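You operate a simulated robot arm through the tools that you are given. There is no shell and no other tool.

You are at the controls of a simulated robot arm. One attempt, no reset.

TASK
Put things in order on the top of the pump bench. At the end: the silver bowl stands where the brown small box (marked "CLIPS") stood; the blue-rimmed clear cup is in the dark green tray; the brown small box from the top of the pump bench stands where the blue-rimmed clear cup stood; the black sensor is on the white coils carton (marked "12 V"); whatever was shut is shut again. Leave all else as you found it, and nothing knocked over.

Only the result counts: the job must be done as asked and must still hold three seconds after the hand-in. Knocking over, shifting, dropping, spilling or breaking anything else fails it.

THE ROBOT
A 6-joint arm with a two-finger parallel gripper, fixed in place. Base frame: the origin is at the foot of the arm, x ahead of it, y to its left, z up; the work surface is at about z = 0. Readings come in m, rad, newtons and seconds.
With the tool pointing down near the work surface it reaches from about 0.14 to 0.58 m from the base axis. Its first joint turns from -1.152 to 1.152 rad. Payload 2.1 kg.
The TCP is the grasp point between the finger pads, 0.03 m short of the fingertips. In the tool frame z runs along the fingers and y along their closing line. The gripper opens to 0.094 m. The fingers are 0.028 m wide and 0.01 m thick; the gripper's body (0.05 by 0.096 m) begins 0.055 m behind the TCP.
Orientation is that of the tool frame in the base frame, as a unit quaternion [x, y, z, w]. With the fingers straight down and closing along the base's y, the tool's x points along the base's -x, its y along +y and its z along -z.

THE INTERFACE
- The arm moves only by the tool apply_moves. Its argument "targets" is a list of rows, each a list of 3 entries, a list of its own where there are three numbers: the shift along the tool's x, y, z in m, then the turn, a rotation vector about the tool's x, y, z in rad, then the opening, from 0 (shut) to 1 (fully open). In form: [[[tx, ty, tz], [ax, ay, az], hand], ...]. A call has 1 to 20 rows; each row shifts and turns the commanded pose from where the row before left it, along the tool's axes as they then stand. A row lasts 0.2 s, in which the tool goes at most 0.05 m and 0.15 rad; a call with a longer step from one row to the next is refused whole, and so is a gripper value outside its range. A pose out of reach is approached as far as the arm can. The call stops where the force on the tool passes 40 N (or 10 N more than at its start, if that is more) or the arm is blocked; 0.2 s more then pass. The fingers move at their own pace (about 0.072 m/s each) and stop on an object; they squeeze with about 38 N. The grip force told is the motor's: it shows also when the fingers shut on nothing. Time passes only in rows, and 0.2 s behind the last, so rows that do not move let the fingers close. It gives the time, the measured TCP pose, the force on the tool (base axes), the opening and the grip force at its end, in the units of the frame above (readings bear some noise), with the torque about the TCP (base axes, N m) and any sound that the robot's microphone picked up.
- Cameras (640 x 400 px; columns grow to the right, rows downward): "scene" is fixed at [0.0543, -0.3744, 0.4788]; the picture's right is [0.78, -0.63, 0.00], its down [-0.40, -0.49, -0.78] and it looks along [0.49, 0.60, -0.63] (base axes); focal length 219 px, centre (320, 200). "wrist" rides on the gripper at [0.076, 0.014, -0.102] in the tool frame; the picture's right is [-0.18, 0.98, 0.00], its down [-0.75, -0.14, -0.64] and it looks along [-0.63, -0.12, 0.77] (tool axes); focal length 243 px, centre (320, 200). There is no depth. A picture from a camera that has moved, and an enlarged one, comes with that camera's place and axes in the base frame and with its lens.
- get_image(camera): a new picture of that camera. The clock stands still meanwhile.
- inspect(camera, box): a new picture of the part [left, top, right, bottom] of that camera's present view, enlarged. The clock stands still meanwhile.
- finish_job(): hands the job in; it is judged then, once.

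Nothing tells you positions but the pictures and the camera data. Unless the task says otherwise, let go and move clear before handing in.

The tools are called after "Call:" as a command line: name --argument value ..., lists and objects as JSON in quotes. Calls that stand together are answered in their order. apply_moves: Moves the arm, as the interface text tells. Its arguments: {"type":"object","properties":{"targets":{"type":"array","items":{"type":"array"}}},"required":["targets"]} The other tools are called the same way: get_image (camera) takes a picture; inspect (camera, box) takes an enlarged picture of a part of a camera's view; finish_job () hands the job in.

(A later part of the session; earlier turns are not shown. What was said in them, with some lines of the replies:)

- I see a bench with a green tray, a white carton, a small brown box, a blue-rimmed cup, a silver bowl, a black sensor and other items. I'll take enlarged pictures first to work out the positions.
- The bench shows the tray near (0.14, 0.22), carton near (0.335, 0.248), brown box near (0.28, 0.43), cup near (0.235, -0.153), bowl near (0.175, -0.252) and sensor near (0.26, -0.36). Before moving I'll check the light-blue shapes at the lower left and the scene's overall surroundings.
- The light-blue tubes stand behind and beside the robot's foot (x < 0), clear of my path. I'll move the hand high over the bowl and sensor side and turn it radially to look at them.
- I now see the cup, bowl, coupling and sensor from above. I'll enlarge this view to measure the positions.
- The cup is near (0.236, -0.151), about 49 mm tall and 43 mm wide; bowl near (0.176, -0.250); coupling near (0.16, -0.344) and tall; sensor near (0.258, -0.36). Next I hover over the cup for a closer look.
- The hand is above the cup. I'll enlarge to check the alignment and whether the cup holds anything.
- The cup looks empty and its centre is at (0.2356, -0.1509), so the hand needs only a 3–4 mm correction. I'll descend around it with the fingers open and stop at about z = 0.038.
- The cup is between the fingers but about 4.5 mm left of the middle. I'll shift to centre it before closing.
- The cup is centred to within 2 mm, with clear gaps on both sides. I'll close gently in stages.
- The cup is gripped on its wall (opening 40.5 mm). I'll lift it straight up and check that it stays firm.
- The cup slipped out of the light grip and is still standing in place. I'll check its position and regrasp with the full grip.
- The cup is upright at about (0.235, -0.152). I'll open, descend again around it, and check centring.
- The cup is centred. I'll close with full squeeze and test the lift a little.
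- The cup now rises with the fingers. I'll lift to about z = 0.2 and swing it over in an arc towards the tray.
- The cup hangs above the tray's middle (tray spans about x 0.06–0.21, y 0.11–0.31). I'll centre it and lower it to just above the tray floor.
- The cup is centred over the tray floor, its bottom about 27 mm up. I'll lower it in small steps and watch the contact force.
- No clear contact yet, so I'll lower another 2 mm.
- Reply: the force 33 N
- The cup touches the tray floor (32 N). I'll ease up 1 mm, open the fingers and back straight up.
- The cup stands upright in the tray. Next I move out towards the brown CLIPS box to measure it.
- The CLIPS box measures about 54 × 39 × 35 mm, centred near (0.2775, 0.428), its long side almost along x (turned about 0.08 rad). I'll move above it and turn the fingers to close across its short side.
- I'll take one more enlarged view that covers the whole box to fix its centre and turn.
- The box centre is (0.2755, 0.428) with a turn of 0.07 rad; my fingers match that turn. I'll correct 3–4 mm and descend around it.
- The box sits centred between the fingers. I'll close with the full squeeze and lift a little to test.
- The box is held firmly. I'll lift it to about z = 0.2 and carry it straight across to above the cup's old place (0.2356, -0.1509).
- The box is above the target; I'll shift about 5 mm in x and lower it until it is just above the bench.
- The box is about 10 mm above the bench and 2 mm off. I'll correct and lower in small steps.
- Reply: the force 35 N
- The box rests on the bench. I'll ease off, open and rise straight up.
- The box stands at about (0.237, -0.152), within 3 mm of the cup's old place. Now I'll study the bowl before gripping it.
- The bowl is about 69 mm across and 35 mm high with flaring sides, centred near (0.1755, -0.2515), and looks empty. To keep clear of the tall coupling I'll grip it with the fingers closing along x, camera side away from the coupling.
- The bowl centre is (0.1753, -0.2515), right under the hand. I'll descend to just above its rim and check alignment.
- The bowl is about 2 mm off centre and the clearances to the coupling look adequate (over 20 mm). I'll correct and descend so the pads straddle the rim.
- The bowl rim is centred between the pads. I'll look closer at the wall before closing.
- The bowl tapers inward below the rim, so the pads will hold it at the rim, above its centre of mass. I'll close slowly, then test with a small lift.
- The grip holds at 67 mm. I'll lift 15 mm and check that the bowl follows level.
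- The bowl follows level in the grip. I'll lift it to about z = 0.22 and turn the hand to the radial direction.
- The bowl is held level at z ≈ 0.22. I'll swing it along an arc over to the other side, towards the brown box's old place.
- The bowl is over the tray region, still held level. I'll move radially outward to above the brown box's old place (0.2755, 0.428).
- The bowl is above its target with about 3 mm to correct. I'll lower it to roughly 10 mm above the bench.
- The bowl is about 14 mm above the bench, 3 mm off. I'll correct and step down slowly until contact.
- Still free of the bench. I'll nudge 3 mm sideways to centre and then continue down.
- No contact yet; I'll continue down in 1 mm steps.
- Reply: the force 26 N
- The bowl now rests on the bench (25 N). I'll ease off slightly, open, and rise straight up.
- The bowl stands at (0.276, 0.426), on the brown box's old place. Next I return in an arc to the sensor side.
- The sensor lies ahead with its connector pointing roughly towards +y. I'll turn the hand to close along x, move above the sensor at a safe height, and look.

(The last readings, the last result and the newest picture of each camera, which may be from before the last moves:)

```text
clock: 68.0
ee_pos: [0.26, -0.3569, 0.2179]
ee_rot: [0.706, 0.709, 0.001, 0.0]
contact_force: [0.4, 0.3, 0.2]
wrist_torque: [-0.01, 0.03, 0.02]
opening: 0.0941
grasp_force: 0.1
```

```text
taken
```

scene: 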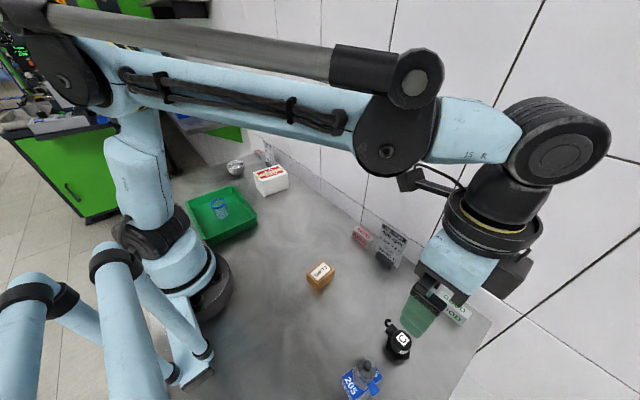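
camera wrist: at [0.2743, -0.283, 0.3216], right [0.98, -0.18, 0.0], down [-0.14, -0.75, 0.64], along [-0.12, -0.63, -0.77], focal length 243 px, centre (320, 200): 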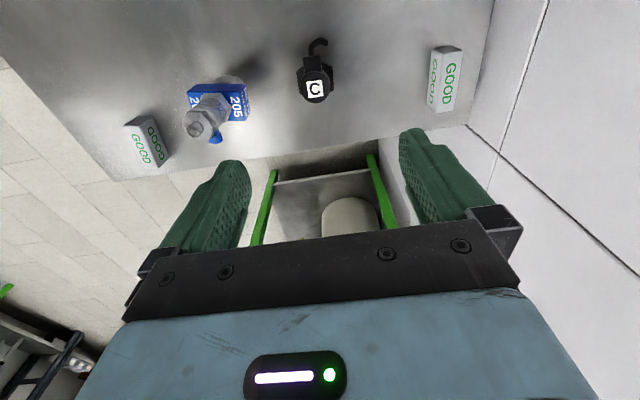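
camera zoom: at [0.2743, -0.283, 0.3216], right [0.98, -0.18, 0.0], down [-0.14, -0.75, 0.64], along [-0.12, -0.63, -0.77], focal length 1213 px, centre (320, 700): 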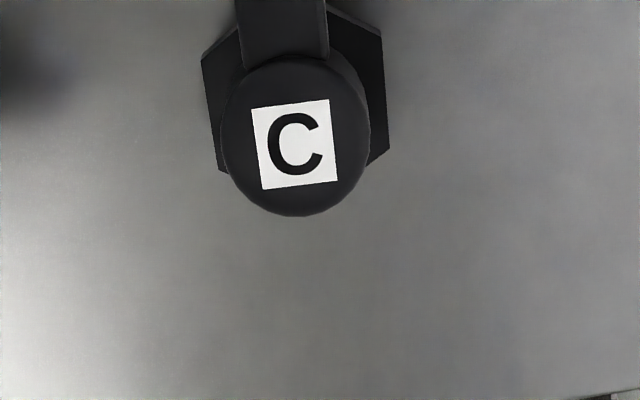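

The sensor's cap centre is near (0.2555, -0.3545), about 53 mm high, its connector pointing along +y. I'll narrow the opening to 66 mm to stay clear of the coupling and descend part-way.

Call:
apply_moves --targets '[[[0.0035, -0.0045, 0.03], [0, 0, 0], 0.7], [[0, 0, 0.04], [0, 0, 0], 0.7], [[0, 0, 0.04], [0, 0, 0], 0.7], [[0, 0, 0.005], [0, 0, 0], 0.7], [[0, 0, 0], [0, 0, 0], 0.7]]'

Call:
get_image --camera "wrist"

Call:
inspect --camera "wrist" --box '[240, 70, 400, 170]'

Call:
inspect --camera "scene" --box '[340, 290, 468, 390]'

```text
clock: 69.2
ee_pos: [0.2544, -0.3531, 0.1041]
ee_rot: [0.706, 0.708, 0.0, 0.0]
contact_force: [0.7, 0.5, -0.1]
wrist_torque: [0.01, 0.01, -0.01]
opening: 0.0659
grasp_force: 0.1
```

```text
taken
camera wrist: at [0.2694, -0.279, 0.2076], right [0.98, -0.18, 0.0], down [-0.14, -0.75, 0.64], along [-0.12, -0.63, -0.77], focal length 243 px, centre (320, 200)
```

wrist: 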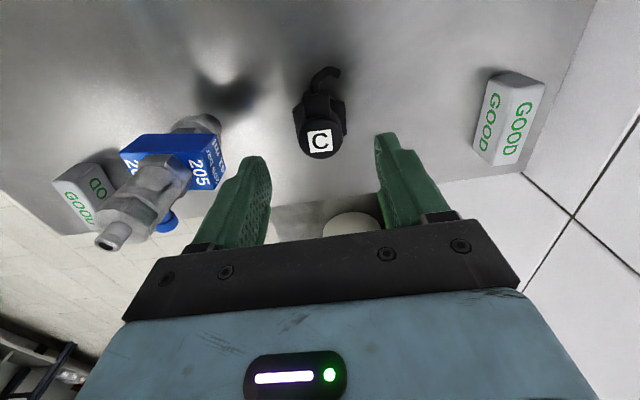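

```text
4.00 times, centred on (320, 120) of wrist
camera zoom: at [0.2694, -0.279, 0.2076], right [0.98, -0.18, 0.0], down [-0.14, -0.75, 0.64], along [-0.12, -0.63, -0.77], focal length 970 px, centre (320, 520)
```

zoom: 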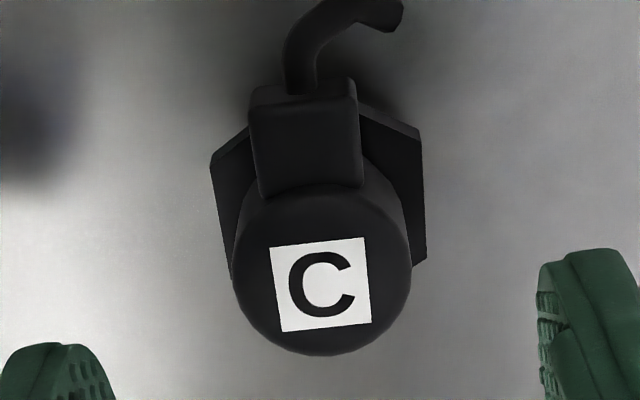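

```text
4.00 times, centred on (404, 340) of scene
camera zoom: at [0.0543, -0.3744, 0.4788], right [0.78, -0.63, 0.0], down [-0.4, -0.49, -0.78], along [0.49, 0.6, -0.63], focal length 877 px, centre (-16, -360)
```

zoom: 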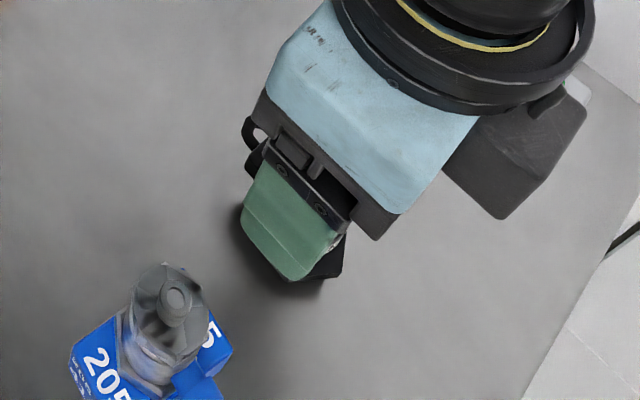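

The hand is centred over the cap (0.2551, -0.3544, top at 52 mm). I'll descend so the pads sit on the cap above its hex flange.

Call:
apply_moves --targets '[[[0, 0, 0.03], [0, 0, 0], 0.7], [[0, 0, 0.023], [0, 0, 0], 0.7], [[0, 0, 0], [0, 0, 0], 0.7]]'

Call:
inspect --camera "wrist" --box '[216, 90, 424, 220]'

Call:
inspect --camera "scene" --box '[340, 300, 436, 370]'

```text
clock: 70.0
ee_pos: [0.2569, -0.3547, 0.0499]
ee_rot: [0.706, 0.709, 0.0, 0.001]
contact_force: [-0.2, 0.1, 0.1]
wrist_torque: [-0.01, -0.01, 0.01]
opening: 0.0658
grasp_force: 0.0
```

```text
3.08 times, centred on (320, 155) of wrist
camera zoom: at [0.2712, -0.2797, 0.1522], right [0.98, -0.18, 0.0], down [-0.14, -0.75, 0.64], along [-0.12, -0.63, -0.77], focal length 746 px, centre (320, 338)
```

zoom: 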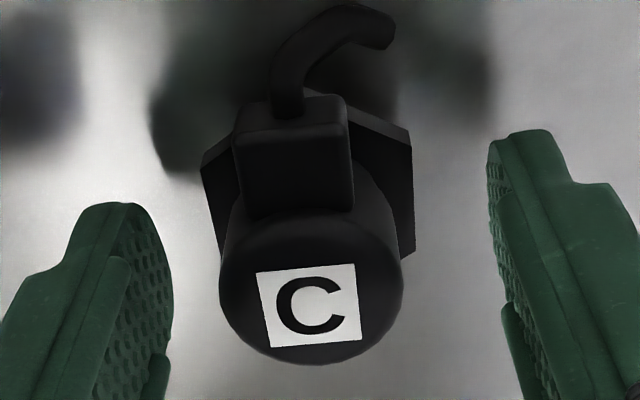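

```text
5.71 times, centred on (388, 335) of scene
camera zoom: at [0.0543, -0.3743, 0.4788], right [0.78, -0.63, 0.0], down [-0.4, -0.49, -0.78], along [0.49, 0.6, -0.63], focal length 1253 px, centre (-69, -571)
```

zoom: 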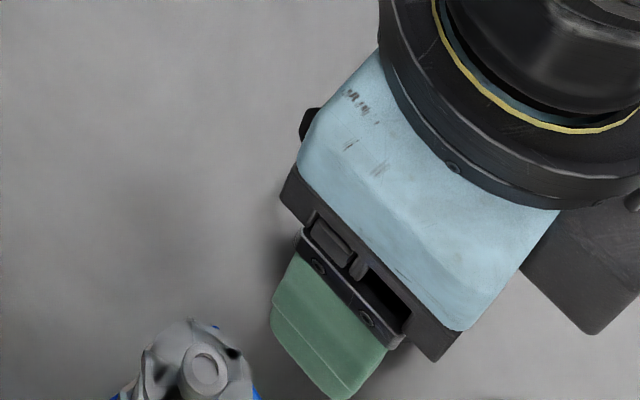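

The cap is centred to within 2 mm. I'll close on it fully and test with a small lift.

Call:
apply_moves --targets '[[[0, -0.0015, 0], [0, 0, 0], 0.7], [[0, 0, 0], [0, 0, 0], 0.5], [[0, 0, 0], [0, 0, 0], 0.4], [[0, 0, 0], [0, 0, 0], 0.3], [[0, 0, 0], [0, 0, 0], 0], [[0, 0, 0], [0, 0, 0], 0]]'

Call:
apply_moves --targets '[[[0, 0, -0.005], [0, 0, 0], 0], [[0, 0, -0.01], [0, 0, 0], 0], [[0, 0, 0], [0, 0, 0], 0]]'

Call:
inspect --camera "wrist" --box '[216, 90, 424, 220]'

Call:
inspect --camera "scene" --box '[340, 300, 436, 370]'

```text
clock: 71.4
ee_pos: [0.2556, -0.3532, 0.0511]
ee_rot: [0.706, 0.708, 0.001, 0.0]
contact_force: [7.1, -0.8, 19.0]
wrist_torque: [-0.03, -0.21, 0.0]
opening: 0.0309
grasp_force: 38.7
```

```text
clock: 72.2
ee_pos: [0.2541, -0.3527, 0.0686]
ee_rot: [0.706, 0.708, -0.001, 0.0]
contact_force: [0.6, -1.1, -1.2]
wrist_torque: [-0.01, 0.0, 0.0]
opening: 0.0305
grasp_force: 37.7
```

```text
3.08 times, centred on (320, 155) of wrist
camera zoom: at [0.2697, -0.2773, 0.17], right [0.98, -0.18, 0.0], down [-0.14, -0.75, 0.64], along [-0.12, -0.63, -0.77], focal length 746 px, centre (320, 338)
```

zoom: 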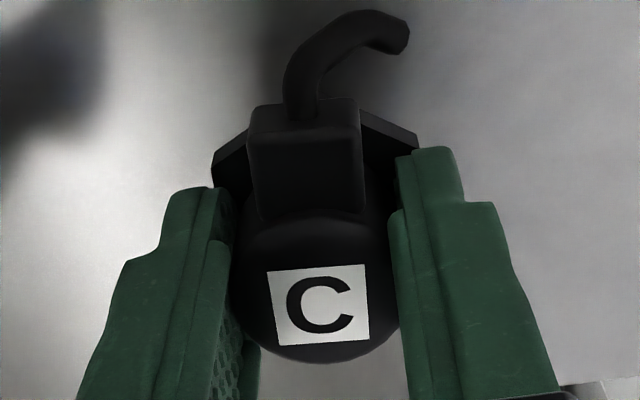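

```text
5.71 times, centred on (388, 335) of scene
camera zoom: at [0.0543, -0.3744, 0.4788], right [0.78, -0.63, 0.0], down [-0.4, -0.49, -0.78], along [0.49, 0.6, -0.63], focal length 1253 px, centre (-69, -571)
```

zoom: 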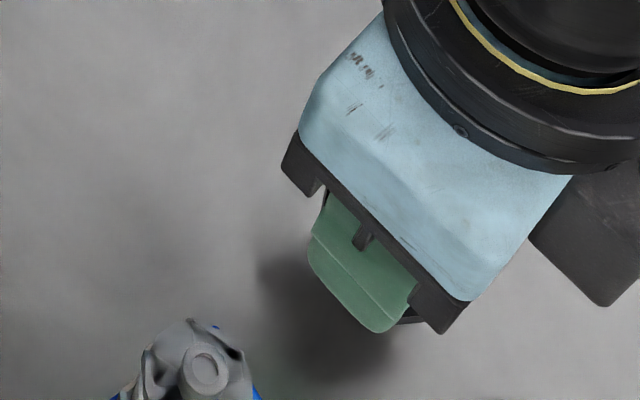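

The sensor is lifted and held firmly by its cap. I'll raise it well above everything, turn to radial and pull in before swinging across.

Call:
apply_moves --targets '[[[0, 0, -0.03], [0, 0, 0], 0], [[0, 0, -0.035], [0, 0, 0], 0], [[0, 0, -0.035], [0, 0, 0], 0], [[0, 0, -0.035], [0, 0, 0], 0], [[0, 0, -0.035], [0, 0, 0], 0], [[0, 0, 0], [0, 0, -0.1222], 0], [[0, 0, 0], [0, 0, -0.1222], 0], [[0, 0, 0], [0, 0, -0.1222], 0], [[0, 0, 0], [0, 0, -0.1222], 0], [[0, 0, 0], [0, 0, -0.1222], 0], [[0.042, 0, 0], [0, 0, 0], 0], [[0.042, 0, 0], [0, 0, 0], 0], [[0.042, 0, 0], [0, 0, 0], 0], [[0, 0, 0], [0, 0, 0], 0]]'

Call:
get_image --camera "wrist"

Call:
get_image --camera "scene"

```text
clock: 75.2
ee_pos: [0.1827, -0.2482, 0.2349]
ee_rot: [0.46, 0.888, -0.001, 0.0]
contact_force: [0.3, 0.1, 0.8]
wrist_torque: [-0.01, -0.03, -0.02]
opening: 0.0308
grasp_force: 37.6
```

```text
taken
camera wrist: at [0.1516, -0.1801, 0.3381], right [0.91, 0.42, 0.0], down [0.32, -0.7, 0.64], along [0.27, -0.58, -0.77], focal length 243 px, centre (320, 200)
```

wrist: 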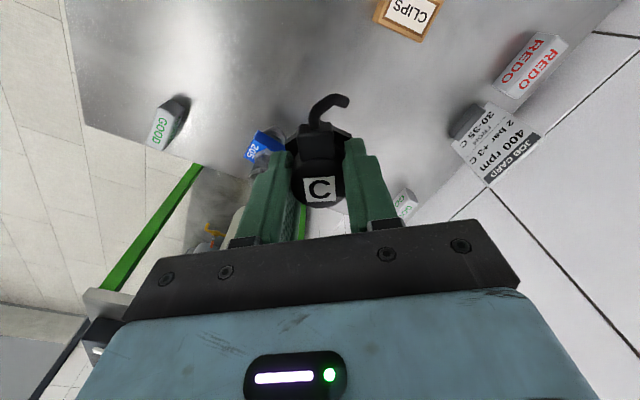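

```text
taken
```

scene: 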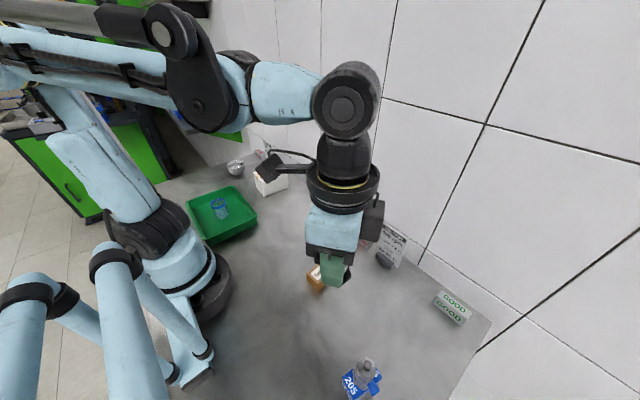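

Everything is clear; the sensor hangs straight. I'll swing the arc to the carton's direction and turn the hand to match the carton's long side.

Call:
apply_moves --targets '[[[0.0026, 0.0402, 0], [0, 0, -0.131], 0], [[0.0026, 0.0402, 0], [0, 0, -0.131], 0], [[0.0026, 0.0402, 0], [0, 0, -0.131], 0], [[0.0026, 0.0402, 0], [0, 0, -0.131], 0], [[0.0026, 0.0402, 0], [0, 0, -0.131], 0], [[0.0026, 0.0402, 0], [0, 0, -0.131], 0], [[0.0026, 0.0402, 0], [0, 0, -0.131], 0], [[0.0026, 0.0402, 0], [0, 0, -0.131], 0], [[0.0026, 0.0402, 0], [0, 0, -0.131], 0], [[0.0026, 0.0402, 0], [0, 0, -0.131], 0], [[0.0026, 0.0402, 0], [0, 0, -0.131], 0], [[0.0026, 0.0402, 0], [0, 0, -0.131], 0], [[0, 0, 0], [0, 0, 0.14], 0], [[0, 0, 0], [0, 0, 0.14], 0], [[0, 0, 0], [0, 0, 0.14], 0], [[0, 0, 0], [0, 0, 0.14], 0], [[0, 0, 0], [0, 0, 0.14], 0], [[0, 0, 0], [0, 0, 0], 0]]'

Call:
get_image --camera "wrist"

Call:
get_image --camera "scene"

```text
clock: 79.0
ee_pos: [0.2576, 0.1803, 0.2362]
ee_rot: [0.043, 0.999, 0.001, 0.001]
contact_force: [-0.1, 0.5, -0.8]
wrist_torque: [0.02, 0.01, 0.0]
opening: 0.0307
grasp_force: 37.7
```

```text
taken
camera wrist: at [0.1825, 0.199, 0.3399], right [0.27, 0.96, 0.0], down [0.74, -0.21, 0.64], along [0.62, -0.17, -0.77], focal length 243 px, centre (320, 200)
```

wrist: 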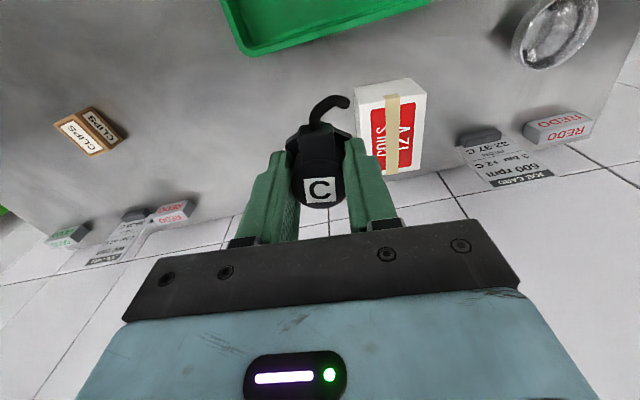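

```text
taken
```

scene: 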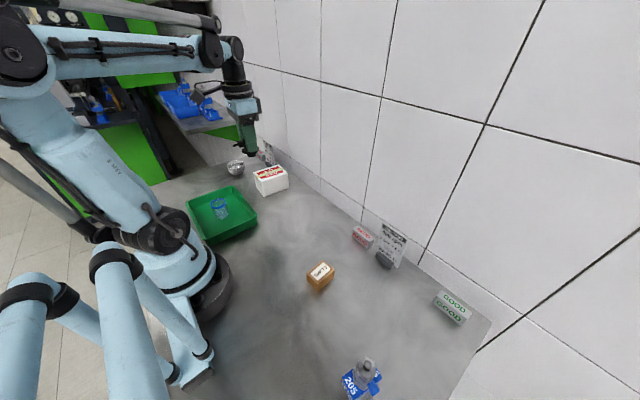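

The sensor hangs next to the carton. I'll enlarge the carton to fix its top corners, and view the sensor for tilt.

Call:
inspect --camera "wrist" --box '[340, 70, 452, 190]'

Call:
inspect --camera "wrist" --box '[256, 85, 384, 215]'

Call:
inspect --camera "scene" --box '[216, 90, 312, 200]'

```text
3.33 times, centred on (396, 130) of wrist
camera zoom: at [0.1825, 0.199, 0.3399], right [0.27, 0.96, 0.0], down [0.74, -0.21, 0.64], along [0.62, -0.17, -0.77], focal length 809 px, centre (67, 433)
```

zoom: 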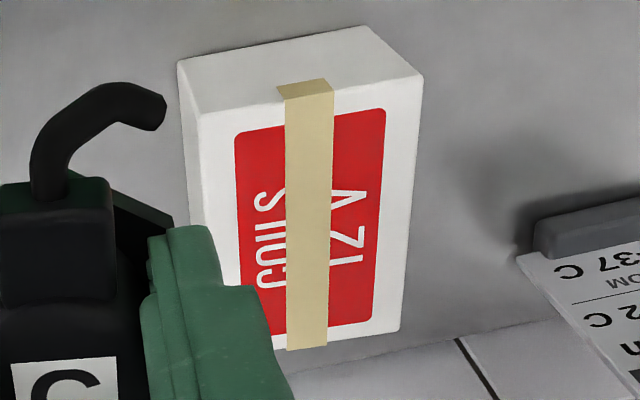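

```text
3.08 times, centred on (320, 150) of wrist
camera zoom: at [0.1825, 0.199, 0.3399], right [0.27, 0.96, 0.0], down [0.74, -0.21, 0.64], along [0.62, -0.17, -0.77], focal length 746 px, centre (320, 354)
```

zoom: 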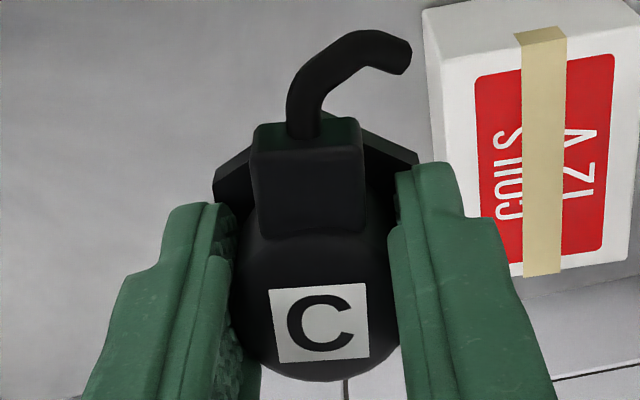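

```text
3.64 times, centred on (264, 145) of scene
camera zoom: at [0.0543, -0.3744, 0.4788], right [0.78, -0.63, 0.0], down [-0.4, -0.49, -0.78], along [0.49, 0.6, -0.63], focal length 797 px, centre (524, 400)
```

zoom: 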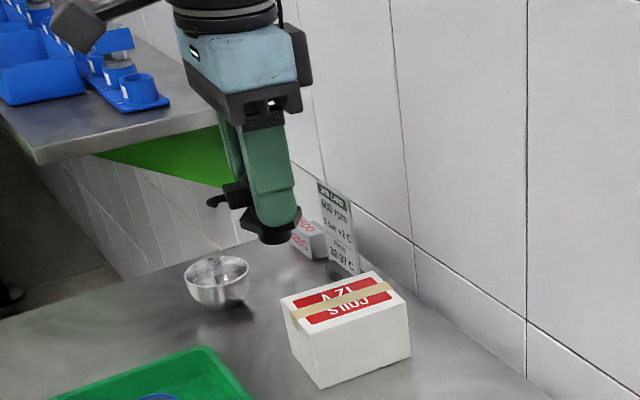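

The carton's top is at about z = 0.060, centred (0.338, 0.2487), about 100 × 72 mm. The sensor's connector points along the carton's long side; I'll move it above the carton's centre and check for tilt.

Call:
apply_moves --targets '[[[-0.0251, 0.0254, 0], [0, 0, 0], 0], [[-0.0251, 0.0254, 0], [0, 0, 0], 0], [[-0.0251, 0.0254, 0], [0, 0, 0], 0], [[0, 0, 0.03], [0, 0, 0], 0], [[0, 0, 0.03], [0, 0, 0], 0], [[0, 0, 0], [0, 0, 0], 0]]'

Call:
get_image --camera "wrist"

Call:
inspect --camera "scene" --box '[232, 120, 312, 200]'

```text
clock: 80.4
ee_pos: [0.3363, 0.2486, 0.1773]
ee_rot: [0.042, 0.999, 0.0, 0.0]
contact_force: [0.5, 0.3, 0.2]
wrist_torque: [-0.01, 0.06, -0.02]
opening: 0.0306
grasp_force: 38.2
```

```text
taken
camera wrist: at [0.2629, 0.2672, 0.2806], right [0.26, 0.96, 0.0], down [0.74, -0.2, 0.64], along [0.62, -0.17, -0.77], focal length 243 px, centre (320, 200)
```

wrist: 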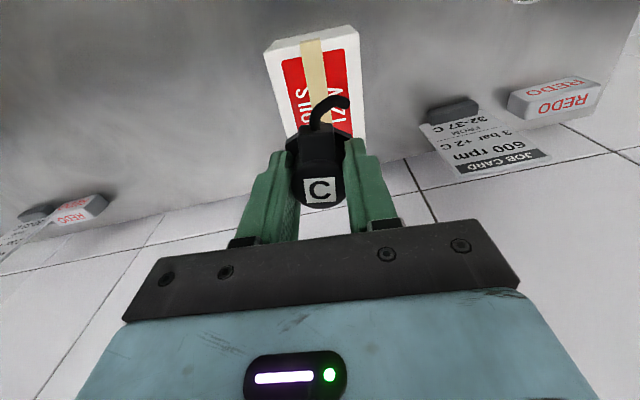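

```text
5.00 times, centred on (272, 160) of scene
camera zoom: at [0.0543, -0.3744, 0.4788], right [0.78, -0.63, 0.0], down [-0.4, -0.49, -0.78], along [0.49, 0.6, -0.63], focal length 1096 px, centre (560, 400)
```

zoom: 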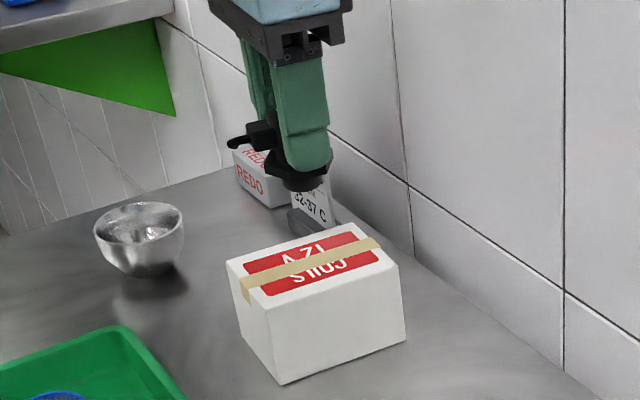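

I'll enlarge further to check the tilt of the sensor's base relative to the carton.

Call:
inspect --camera "scene" --box '[268, 135, 308, 165]'

Call:
inspect --camera "wrist" --box '[250, 20, 380, 220]'

```text
13.33 times, centred on (288, 150) of scene
camera zoom: at [0.0543, -0.3744, 0.4788], right [0.78, -0.63, 0.0], down [-0.4, -0.49, -0.78], along [0.49, 0.6, -0.63], focal length 2924 px, centre (747, 867)
```

zoom: 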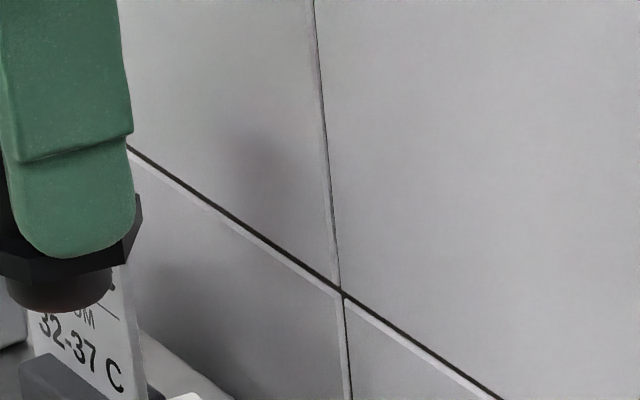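

```text
2.00 times, centred on (315, 120) of wrist
camera zoom: at [0.2629, 0.2672, 0.2806], right [0.26, 0.96, 0.0], down [0.74, -0.2, 0.64], along [0.62, -0.17, -0.77], focal length 485 px, centre (330, 360)
```

zoom: 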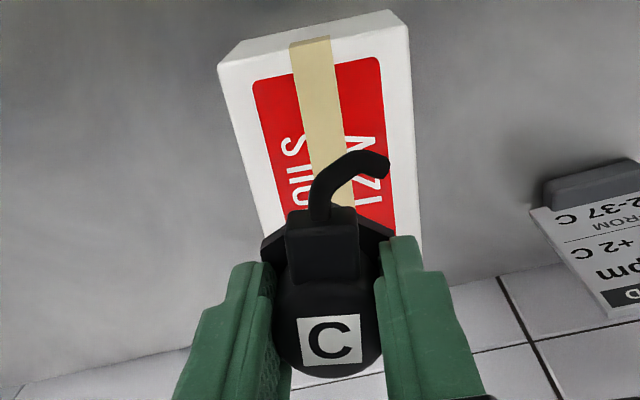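

I see a round foot below the hex flange. One more view centred on it will show whether it is level.

Call:
inspect --camera "scene" --box '[248, 132, 288, 162]'

```text
13.33 times, centred on (268, 147) of scene
camera zoom: at [0.0543, -0.3744, 0.4788], right [0.78, -0.63, 0.0], down [-0.4, -0.49, -0.78], along [0.49, 0.6, -0.63], focal length 2924 px, centre (1013, 907)
```

zoom: 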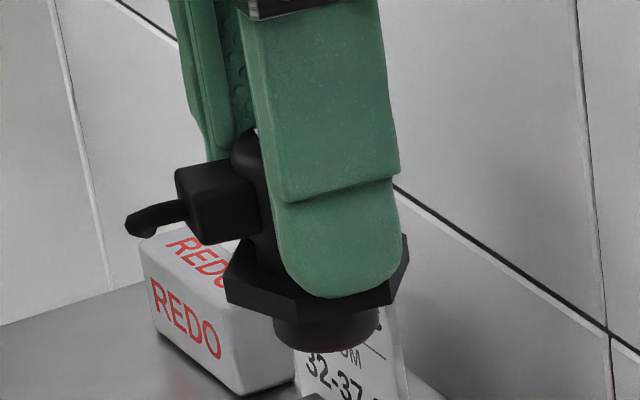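

The sensor is upright in the grip, over the carton's centre. I'll lower it to about 12 mm above the carton, then creep down.

Call:
apply_moves --targets '[[[-0.001, 0.001, 0.025], [0, 0, 0], 0], [[0, 0, 0.025], [0, 0, 0], 0], [[0, 0, 0.005], [0, 0, 0], 0], [[0, 0, 0], [0, 0, 0], 0]]'

Call:
inspect --camera "scene" --box '[240, 140, 304, 200]'

Call:
inspect --camera "wrist" --box '[220, 40, 420, 220]'

```text
clock: 81.4
ee_pos: [0.3406, 0.2484, 0.1223]
ee_rot: [0.041, 0.999, 0.0, -0.001]
contact_force: [0.2, -0.4, -0.2]
wrist_torque: [-0.03, 0.02, 0.02]
opening: 0.0306
grasp_force: 37.9
```

```text
6.67 times, centred on (272, 170) of scene
camera zoom: at [0.0543, -0.3744, 0.4788], right [0.78, -0.63, 0.0], down [-0.4, -0.49, -0.78], along [0.49, 0.6, -0.63], focal length 1462 px, centre (640, 400)
```

zoom: 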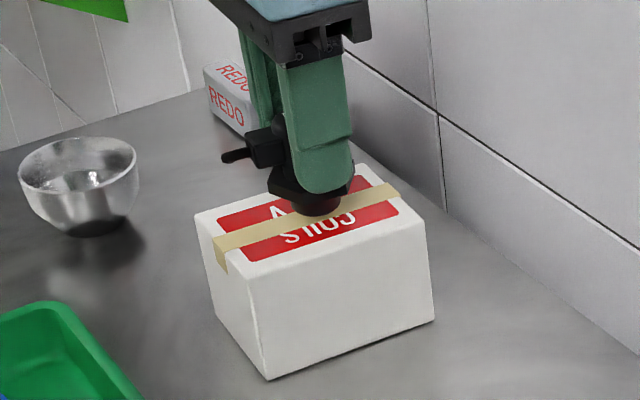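

```text
2.22 times, centred on (320, 130) of wrist
camera zoom: at [0.2657, 0.2683, 0.2248], right [0.27, 0.96, 0.0], down [0.74, -0.2, 0.64], along [0.62, -0.17, -0.77], focal length 539 px, centre (320, 356)
```

zoom: 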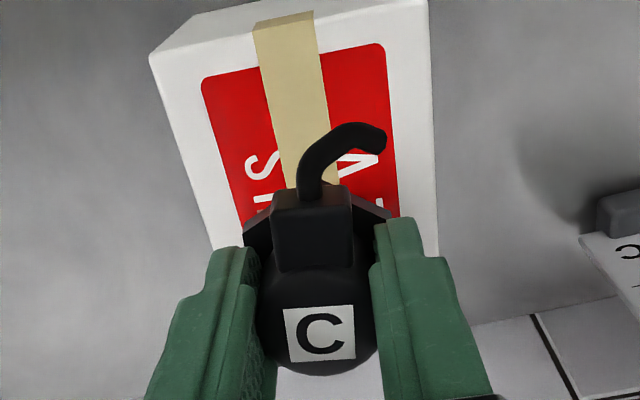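

The sensor is centred over the carton with about 11 mm to go. I'll creep down, watching the force.

Call:
apply_moves --targets '[[[0, 0, 0.004], [0, 0, 0], 0], [[0, 0, 0.003], [0, 0, 0], 0], [[0, 0, 0], [0, 0, 0], 0]]'

Call:
apply_moves --targets '[[[0, 0, 0.0015], [0, 0, 0], 0], [[0, 0, 0], [0, 0, 0], 0]]'

Call:
inspect --camera "scene" --box '[248, 145, 304, 195]'

```text
clock: 82.2
ee_pos: [0.338, 0.2515, 0.1177]
ee_rot: [0.041, 0.999, 0.001, 0.0]
contact_force: [-0.8, -0.3, 11.2]
wrist_torque: [-0.02, 0.04, 0.03]
opening: 0.0306
grasp_force: 37.7
stopped in row 3: the force on the tool passed its limit at 42 N (the readings are from after the stop); the commanded pose is now the measured one
```

```text
clock: 82.7
ee_pos: [0.3403, 0.2505, 0.1169]
ee_rot: [0.042, 0.999, -0.001, 0.0]
contact_force: [-0.6, -0.2, 11.6]
wrist_torque: [-0.03, -0.01, 0.0]
opening: 0.0307
grasp_force: 37.9
stopped in row 2: the force on the tool passed its limit at 43 N (the readings are from after the stop); the commanded pose is now the measured one
```

```text
8.00 times, centred on (276, 170) of scene
camera zoom: at [0.0543, -0.3744, 0.4788], right [0.78, -0.63, 0.0], down [-0.4, -0.49, -0.78], along [0.49, 0.6, -0.63], focal length 1754 px, centre (672, 440)
```

zoom: 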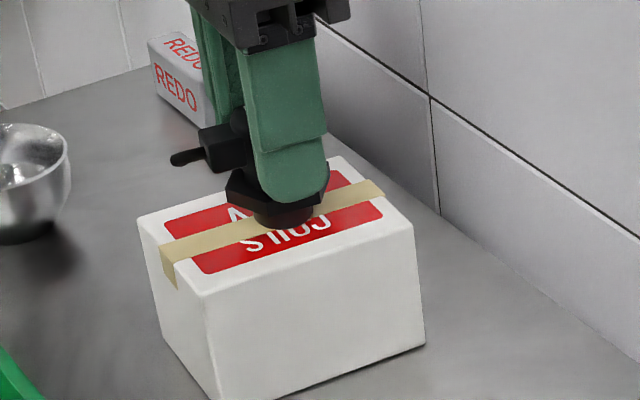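

The foot met the carton slightly earlier than expected; the force is now only 11 N. Before releasing, I'll check the contact, the tilt and whether the carton shifted.

Call:
inspect --camera "scene" --box '[256, 150, 296, 180]'

Call:
inspect --camera "wrist" --box '[220, 40, 420, 220]'

Call:
inspect --camera "scene" --box '[160, 140, 320, 240]'

```text
13.33 times, centred on (276, 165) of scene
camera zoom: at [0.0543, -0.3744, 0.4788], right [0.78, -0.63, 0.0], down [-0.4, -0.49, -0.78], along [0.49, 0.6, -0.63], focal length 2924 px, centre (907, 667)
```

zoom: 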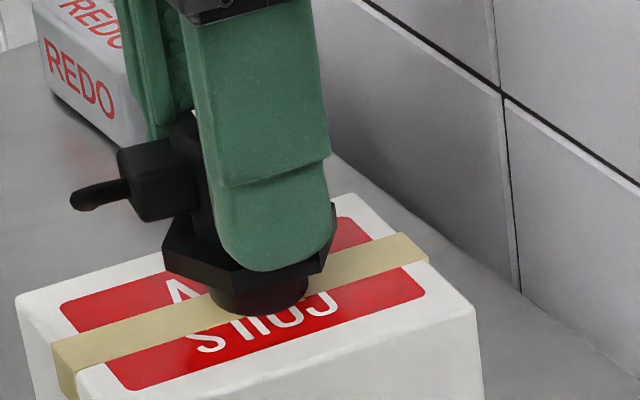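

```text
2.22 times, centred on (320, 130) of wrist
camera zoom: at [0.2654, 0.2691, 0.2196], right [0.26, 0.96, 0.0], down [0.74, -0.2, 0.64], along [0.62, -0.17, -0.77], focal length 539 px, centre (320, 356)
```

zoom: 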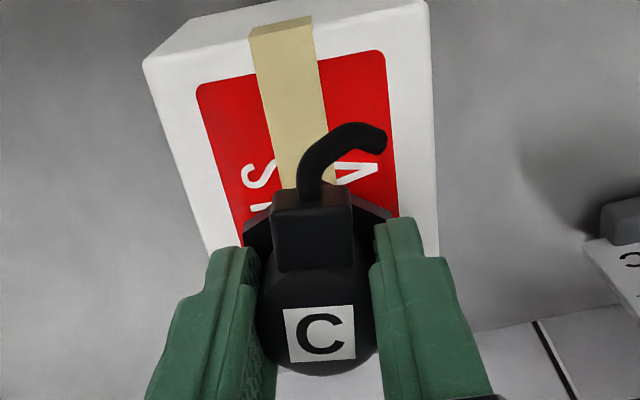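

```text
4.00 times, centred on (240, 190) of scene
camera zoom: at [0.0543, -0.3744, 0.4788], right [0.78, -0.63, 0.0], down [-0.4, -0.49, -0.78], along [0.49, 0.6, -0.63], focal length 877 px, centre (640, 240)
```

zoom: 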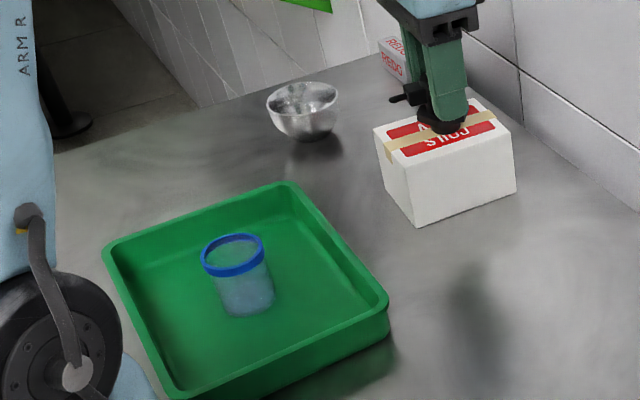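

The carton and tray are exactly where they were, and the sensor's foot rests level on the carton. I'll open the fingers gently and rise straight up.

Call:
apply_moves --targets '[[[0, 0, -0.0004], [0, 0, 0], 0], [[0, 0, 0], [0, 0, 0], 0.4], [[0, 0, 0], [0, 0, 0], 0.5], [[0, 0, 0], [0, 0, 0], 0.65], [[0, 0, 0], [0, 0, 0], 0.7], [[0, 0, 0], [0, 0, 0], 0.7]]'

Call:
inspect --camera "scene" --box '[256, 145, 304, 185]'

Call:
inspect --camera "wrist" --box '[220, 40, 420, 220]'

```text
clock: 84.1
ee_pos: [0.3375, 0.2503, 0.1175]
ee_rot: [0.042, 0.999, -0.001, 0.0]
contact_force: [0.6, 0.0, 0.1]
wrist_torque: [0.0, -0.02, 0.0]
opening: 0.0657
grasp_force: 0.1
```

```text
10.00 times, centred on (280, 165) of scene
camera zoom: at [0.0543, -0.3744, 0.4788], right [0.78, -0.63, 0.0], down [-0.4, -0.49, -0.78], along [0.49, 0.6, -0.63], focal length 2193 px, centre (720, 550)
```

zoom: 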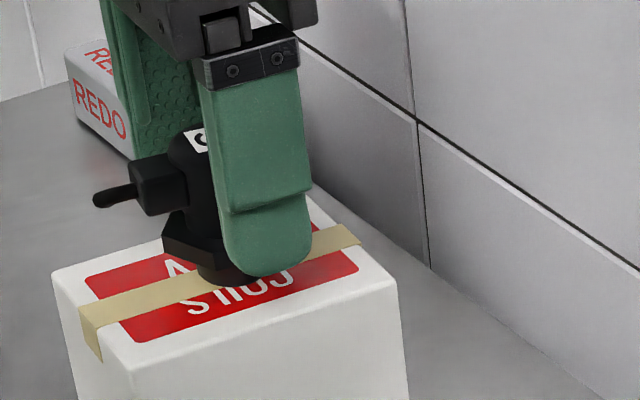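

```text
2.22 times, centred on (320, 130) of wrist
camera zoom: at [0.2654, 0.269, 0.2195], right [0.26, 0.96, 0.0], down [0.74, -0.2, 0.64], along [0.62, -0.17, -0.77], focal length 539 px, centre (320, 356)
```

zoom: 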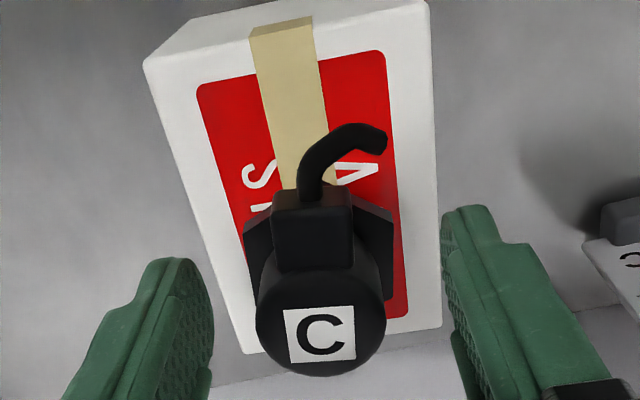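

The sensor stands upright on the carton with the fingers clear on both sides. I'll rise straight up, then check everything.

Call:
apply_moves --targets '[[[0, 0, -0.02], [0, 0, 0], 0.7], [[0, 0, -0.035], [0, 0, 0], 0.7], [[0, 0, -0.04], [0, 0, 0], 0.7], [[0, 0, -0.04], [0, 0, 0], 0.7], [[0.04, -0.02, 0], [0, 0, 0], 0.7], [[0.04, -0.02, 0], [0, 0, 0], 0.7], [[0.03, -0.03, 0], [0, 0, 0], 0.7], [[0, 0, 0], [0, 0, 0], 0.7]]'

Call:
get_image --camera "scene"

Call:
get_image --camera "wrist"

Call:
inspect --camera "scene" --box '[160, 140, 320, 240]'

Call:
inspect --camera "scene" --box '[280, 210, 500, 400]'

```text
clock: 85.9
ee_pos: [0.2232, 0.1918, 0.2508]
ee_rot: [0.042, 0.999, 0.0, 0.0]
contact_force: [-0.3, 0.6, 0.0]
wrist_torque: [0.0, 0.0, 0.0]
opening: 0.0658
grasp_force: 0.0
```

```text
taken
```

scene: 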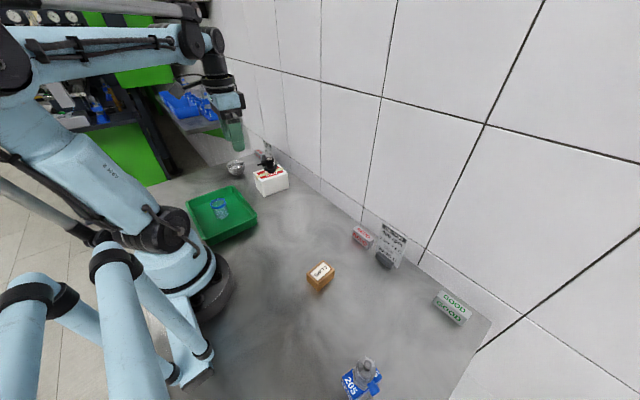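

```text
taken
camera wrist: at [0.1492, 0.2113, 0.3543], right [0.26, 0.96, 0.0], down [0.74, -0.2, 0.64], along [0.62, -0.17, -0.77], focal length 243 px, centre (320, 200)
```

wrist: 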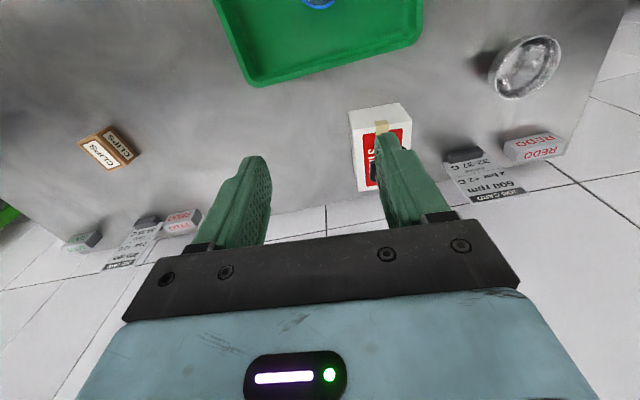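

```text
4.00 times, centred on (240, 190) of scene
camera zoom: at [0.0543, -0.3744, 0.4788], right [0.78, -0.63, 0.0], down [-0.4, -0.49, -0.78], along [0.49, 0.6, -0.63], focal length 877 px, centre (640, 240)
```

zoom: 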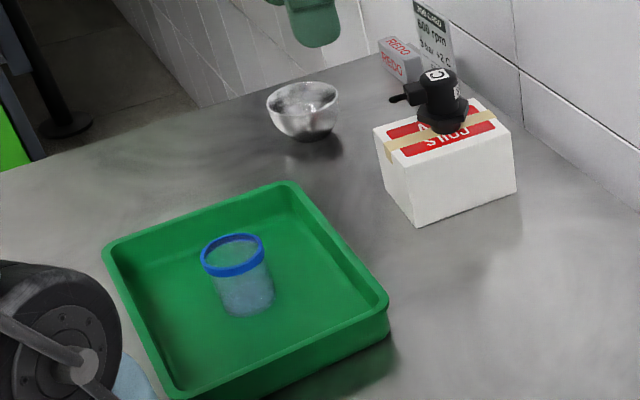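

```text
2.11 times, centred on (390, 305) of scene
camera zoom: at [0.0543, -0.3744, 0.4788], right [0.78, -0.63, 0.0], down [-0.4, -0.49, -0.78], along [0.49, 0.6, -0.63], focal length 462 px, centre (173, -21)
```

zoom: 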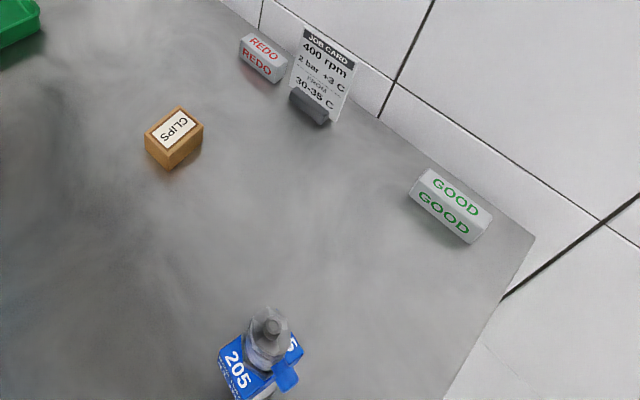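

All four items appear placed. I'll take a last close look at the brown box (two CLIPS labels visible from this side), the bowl and the sensor.

Call:
inspect --camera "wrist" --box '[60, 110, 156, 190]'

Call:
inspect --camera "scene" --box '[216, 140, 296, 200]'

Call:
inspect --camera "scene" --box '[290, 250, 354, 300]'

Call:
inspect --camera "scene" --box '[320, 340, 416, 400]'

```text
5.00 times, centred on (108, 150) of wrist
camera zoom: at [0.1492, 0.2113, 0.3543], right [0.26, 0.96, 0.0], down [0.74, -0.2, 0.64], along [0.62, -0.17, -0.77], focal length 1213 px, centre (1380, 450)
```

zoom: 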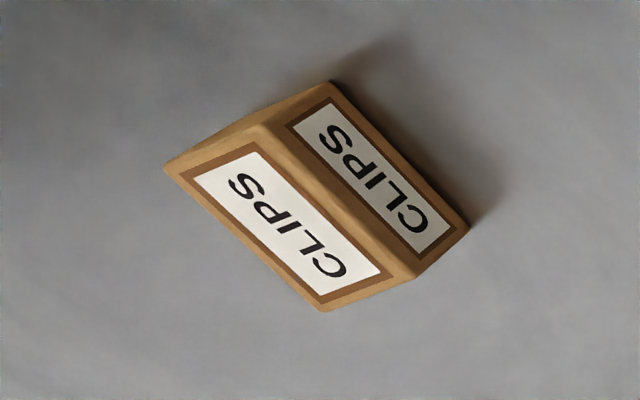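

```text
6.67 times, centred on (256, 170) of scene
camera zoom: at [0.0543, -0.3744, 0.4788], right [0.78, -0.63, 0.0], down [-0.4, -0.49, -0.78], along [0.49, 0.6, -0.63], focal length 1462 px, centre (747, 400)
```

zoom: 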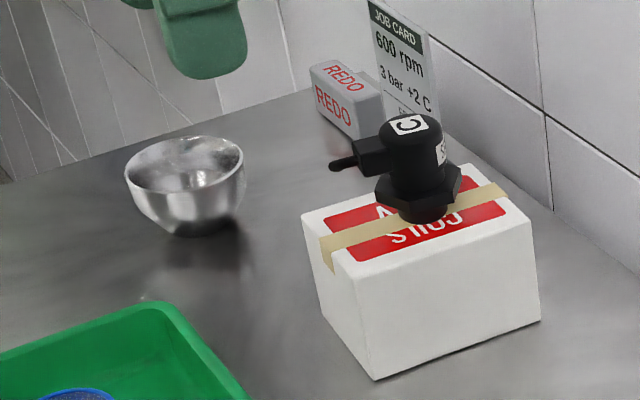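

```text
8.00 times, centred on (322, 275) of scene
camera zoom: at [0.0543, -0.3744, 0.4788], right [0.78, -0.63, 0.0], down [-0.4, -0.49, -0.78], along [0.49, 0.6, -0.63], focal length 1754 px, centre (304, -400)
```

zoom: 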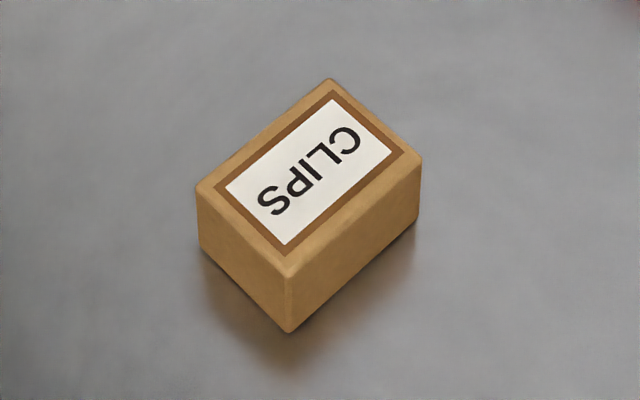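

```text
6.67 times, centred on (368, 370) of scene
camera zoom: at [0.0543, -0.3744, 0.4788], right [0.78, -0.63, 0.0], down [-0.4, -0.49, -0.78], along [0.49, 0.6, -0.63], focal length 1462 px, centre (0, -933)
```

zoom: 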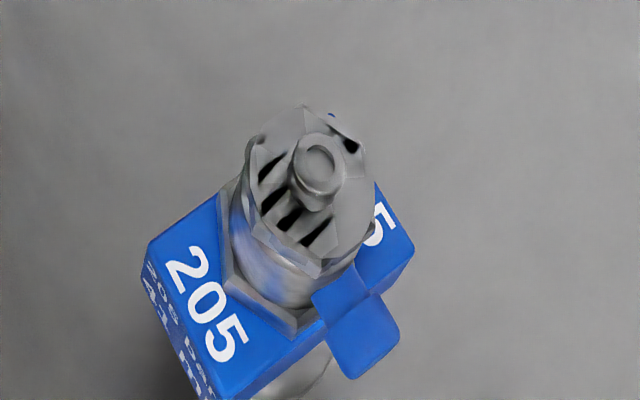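

As far as the pictures show, the cup is upright in the dark green tray, the bowl is on the brown box's old spot and the CLIPS box is on the cup's old spot. The sensor stands on the coils carton. The tray, carton, coupling, cards and markers look unmoved, I opened nothing that was shut, and the hand is clear and empty, so I'm handing in.

Call:
finish_job

```text
The job is handed in.
```

The job is handed in; I haven't been told the verdict. In the last pictures everything stood where you asked:

| Item | Where it is now | Check |
|---|---|---|
| Blue-rimmed clear cup | In the dark green tray, upright | Seen standing near the middle of the tray |
| Brown CLIPS box | Where the cup stood | About 3 mm from the cup's old centre |
| Silver bowl | Where the brown box stood | About 2 mm from the box's old centre |
| Black sensor | On the white coils carton, upright | Its foot rests near the middle of the carton top |

- **Cup:** My first grip was too light, and the cup slipped out as I began to lift. It stayed upright and moved only 1–2 mm. The second grip held.
- **Sensor:** I pressed it onto the carton harder than I meant to. The arm's force stop tripped twice, at 42 and 43 N. In the pictures afterwards the carton had not moved and the sensor stood level.

The tray, carton, coupling, job cards and GOOD/REDO markers looked unmoved. I opened nothing that was shut. The hand was empty and clear of the bench when I handed in.
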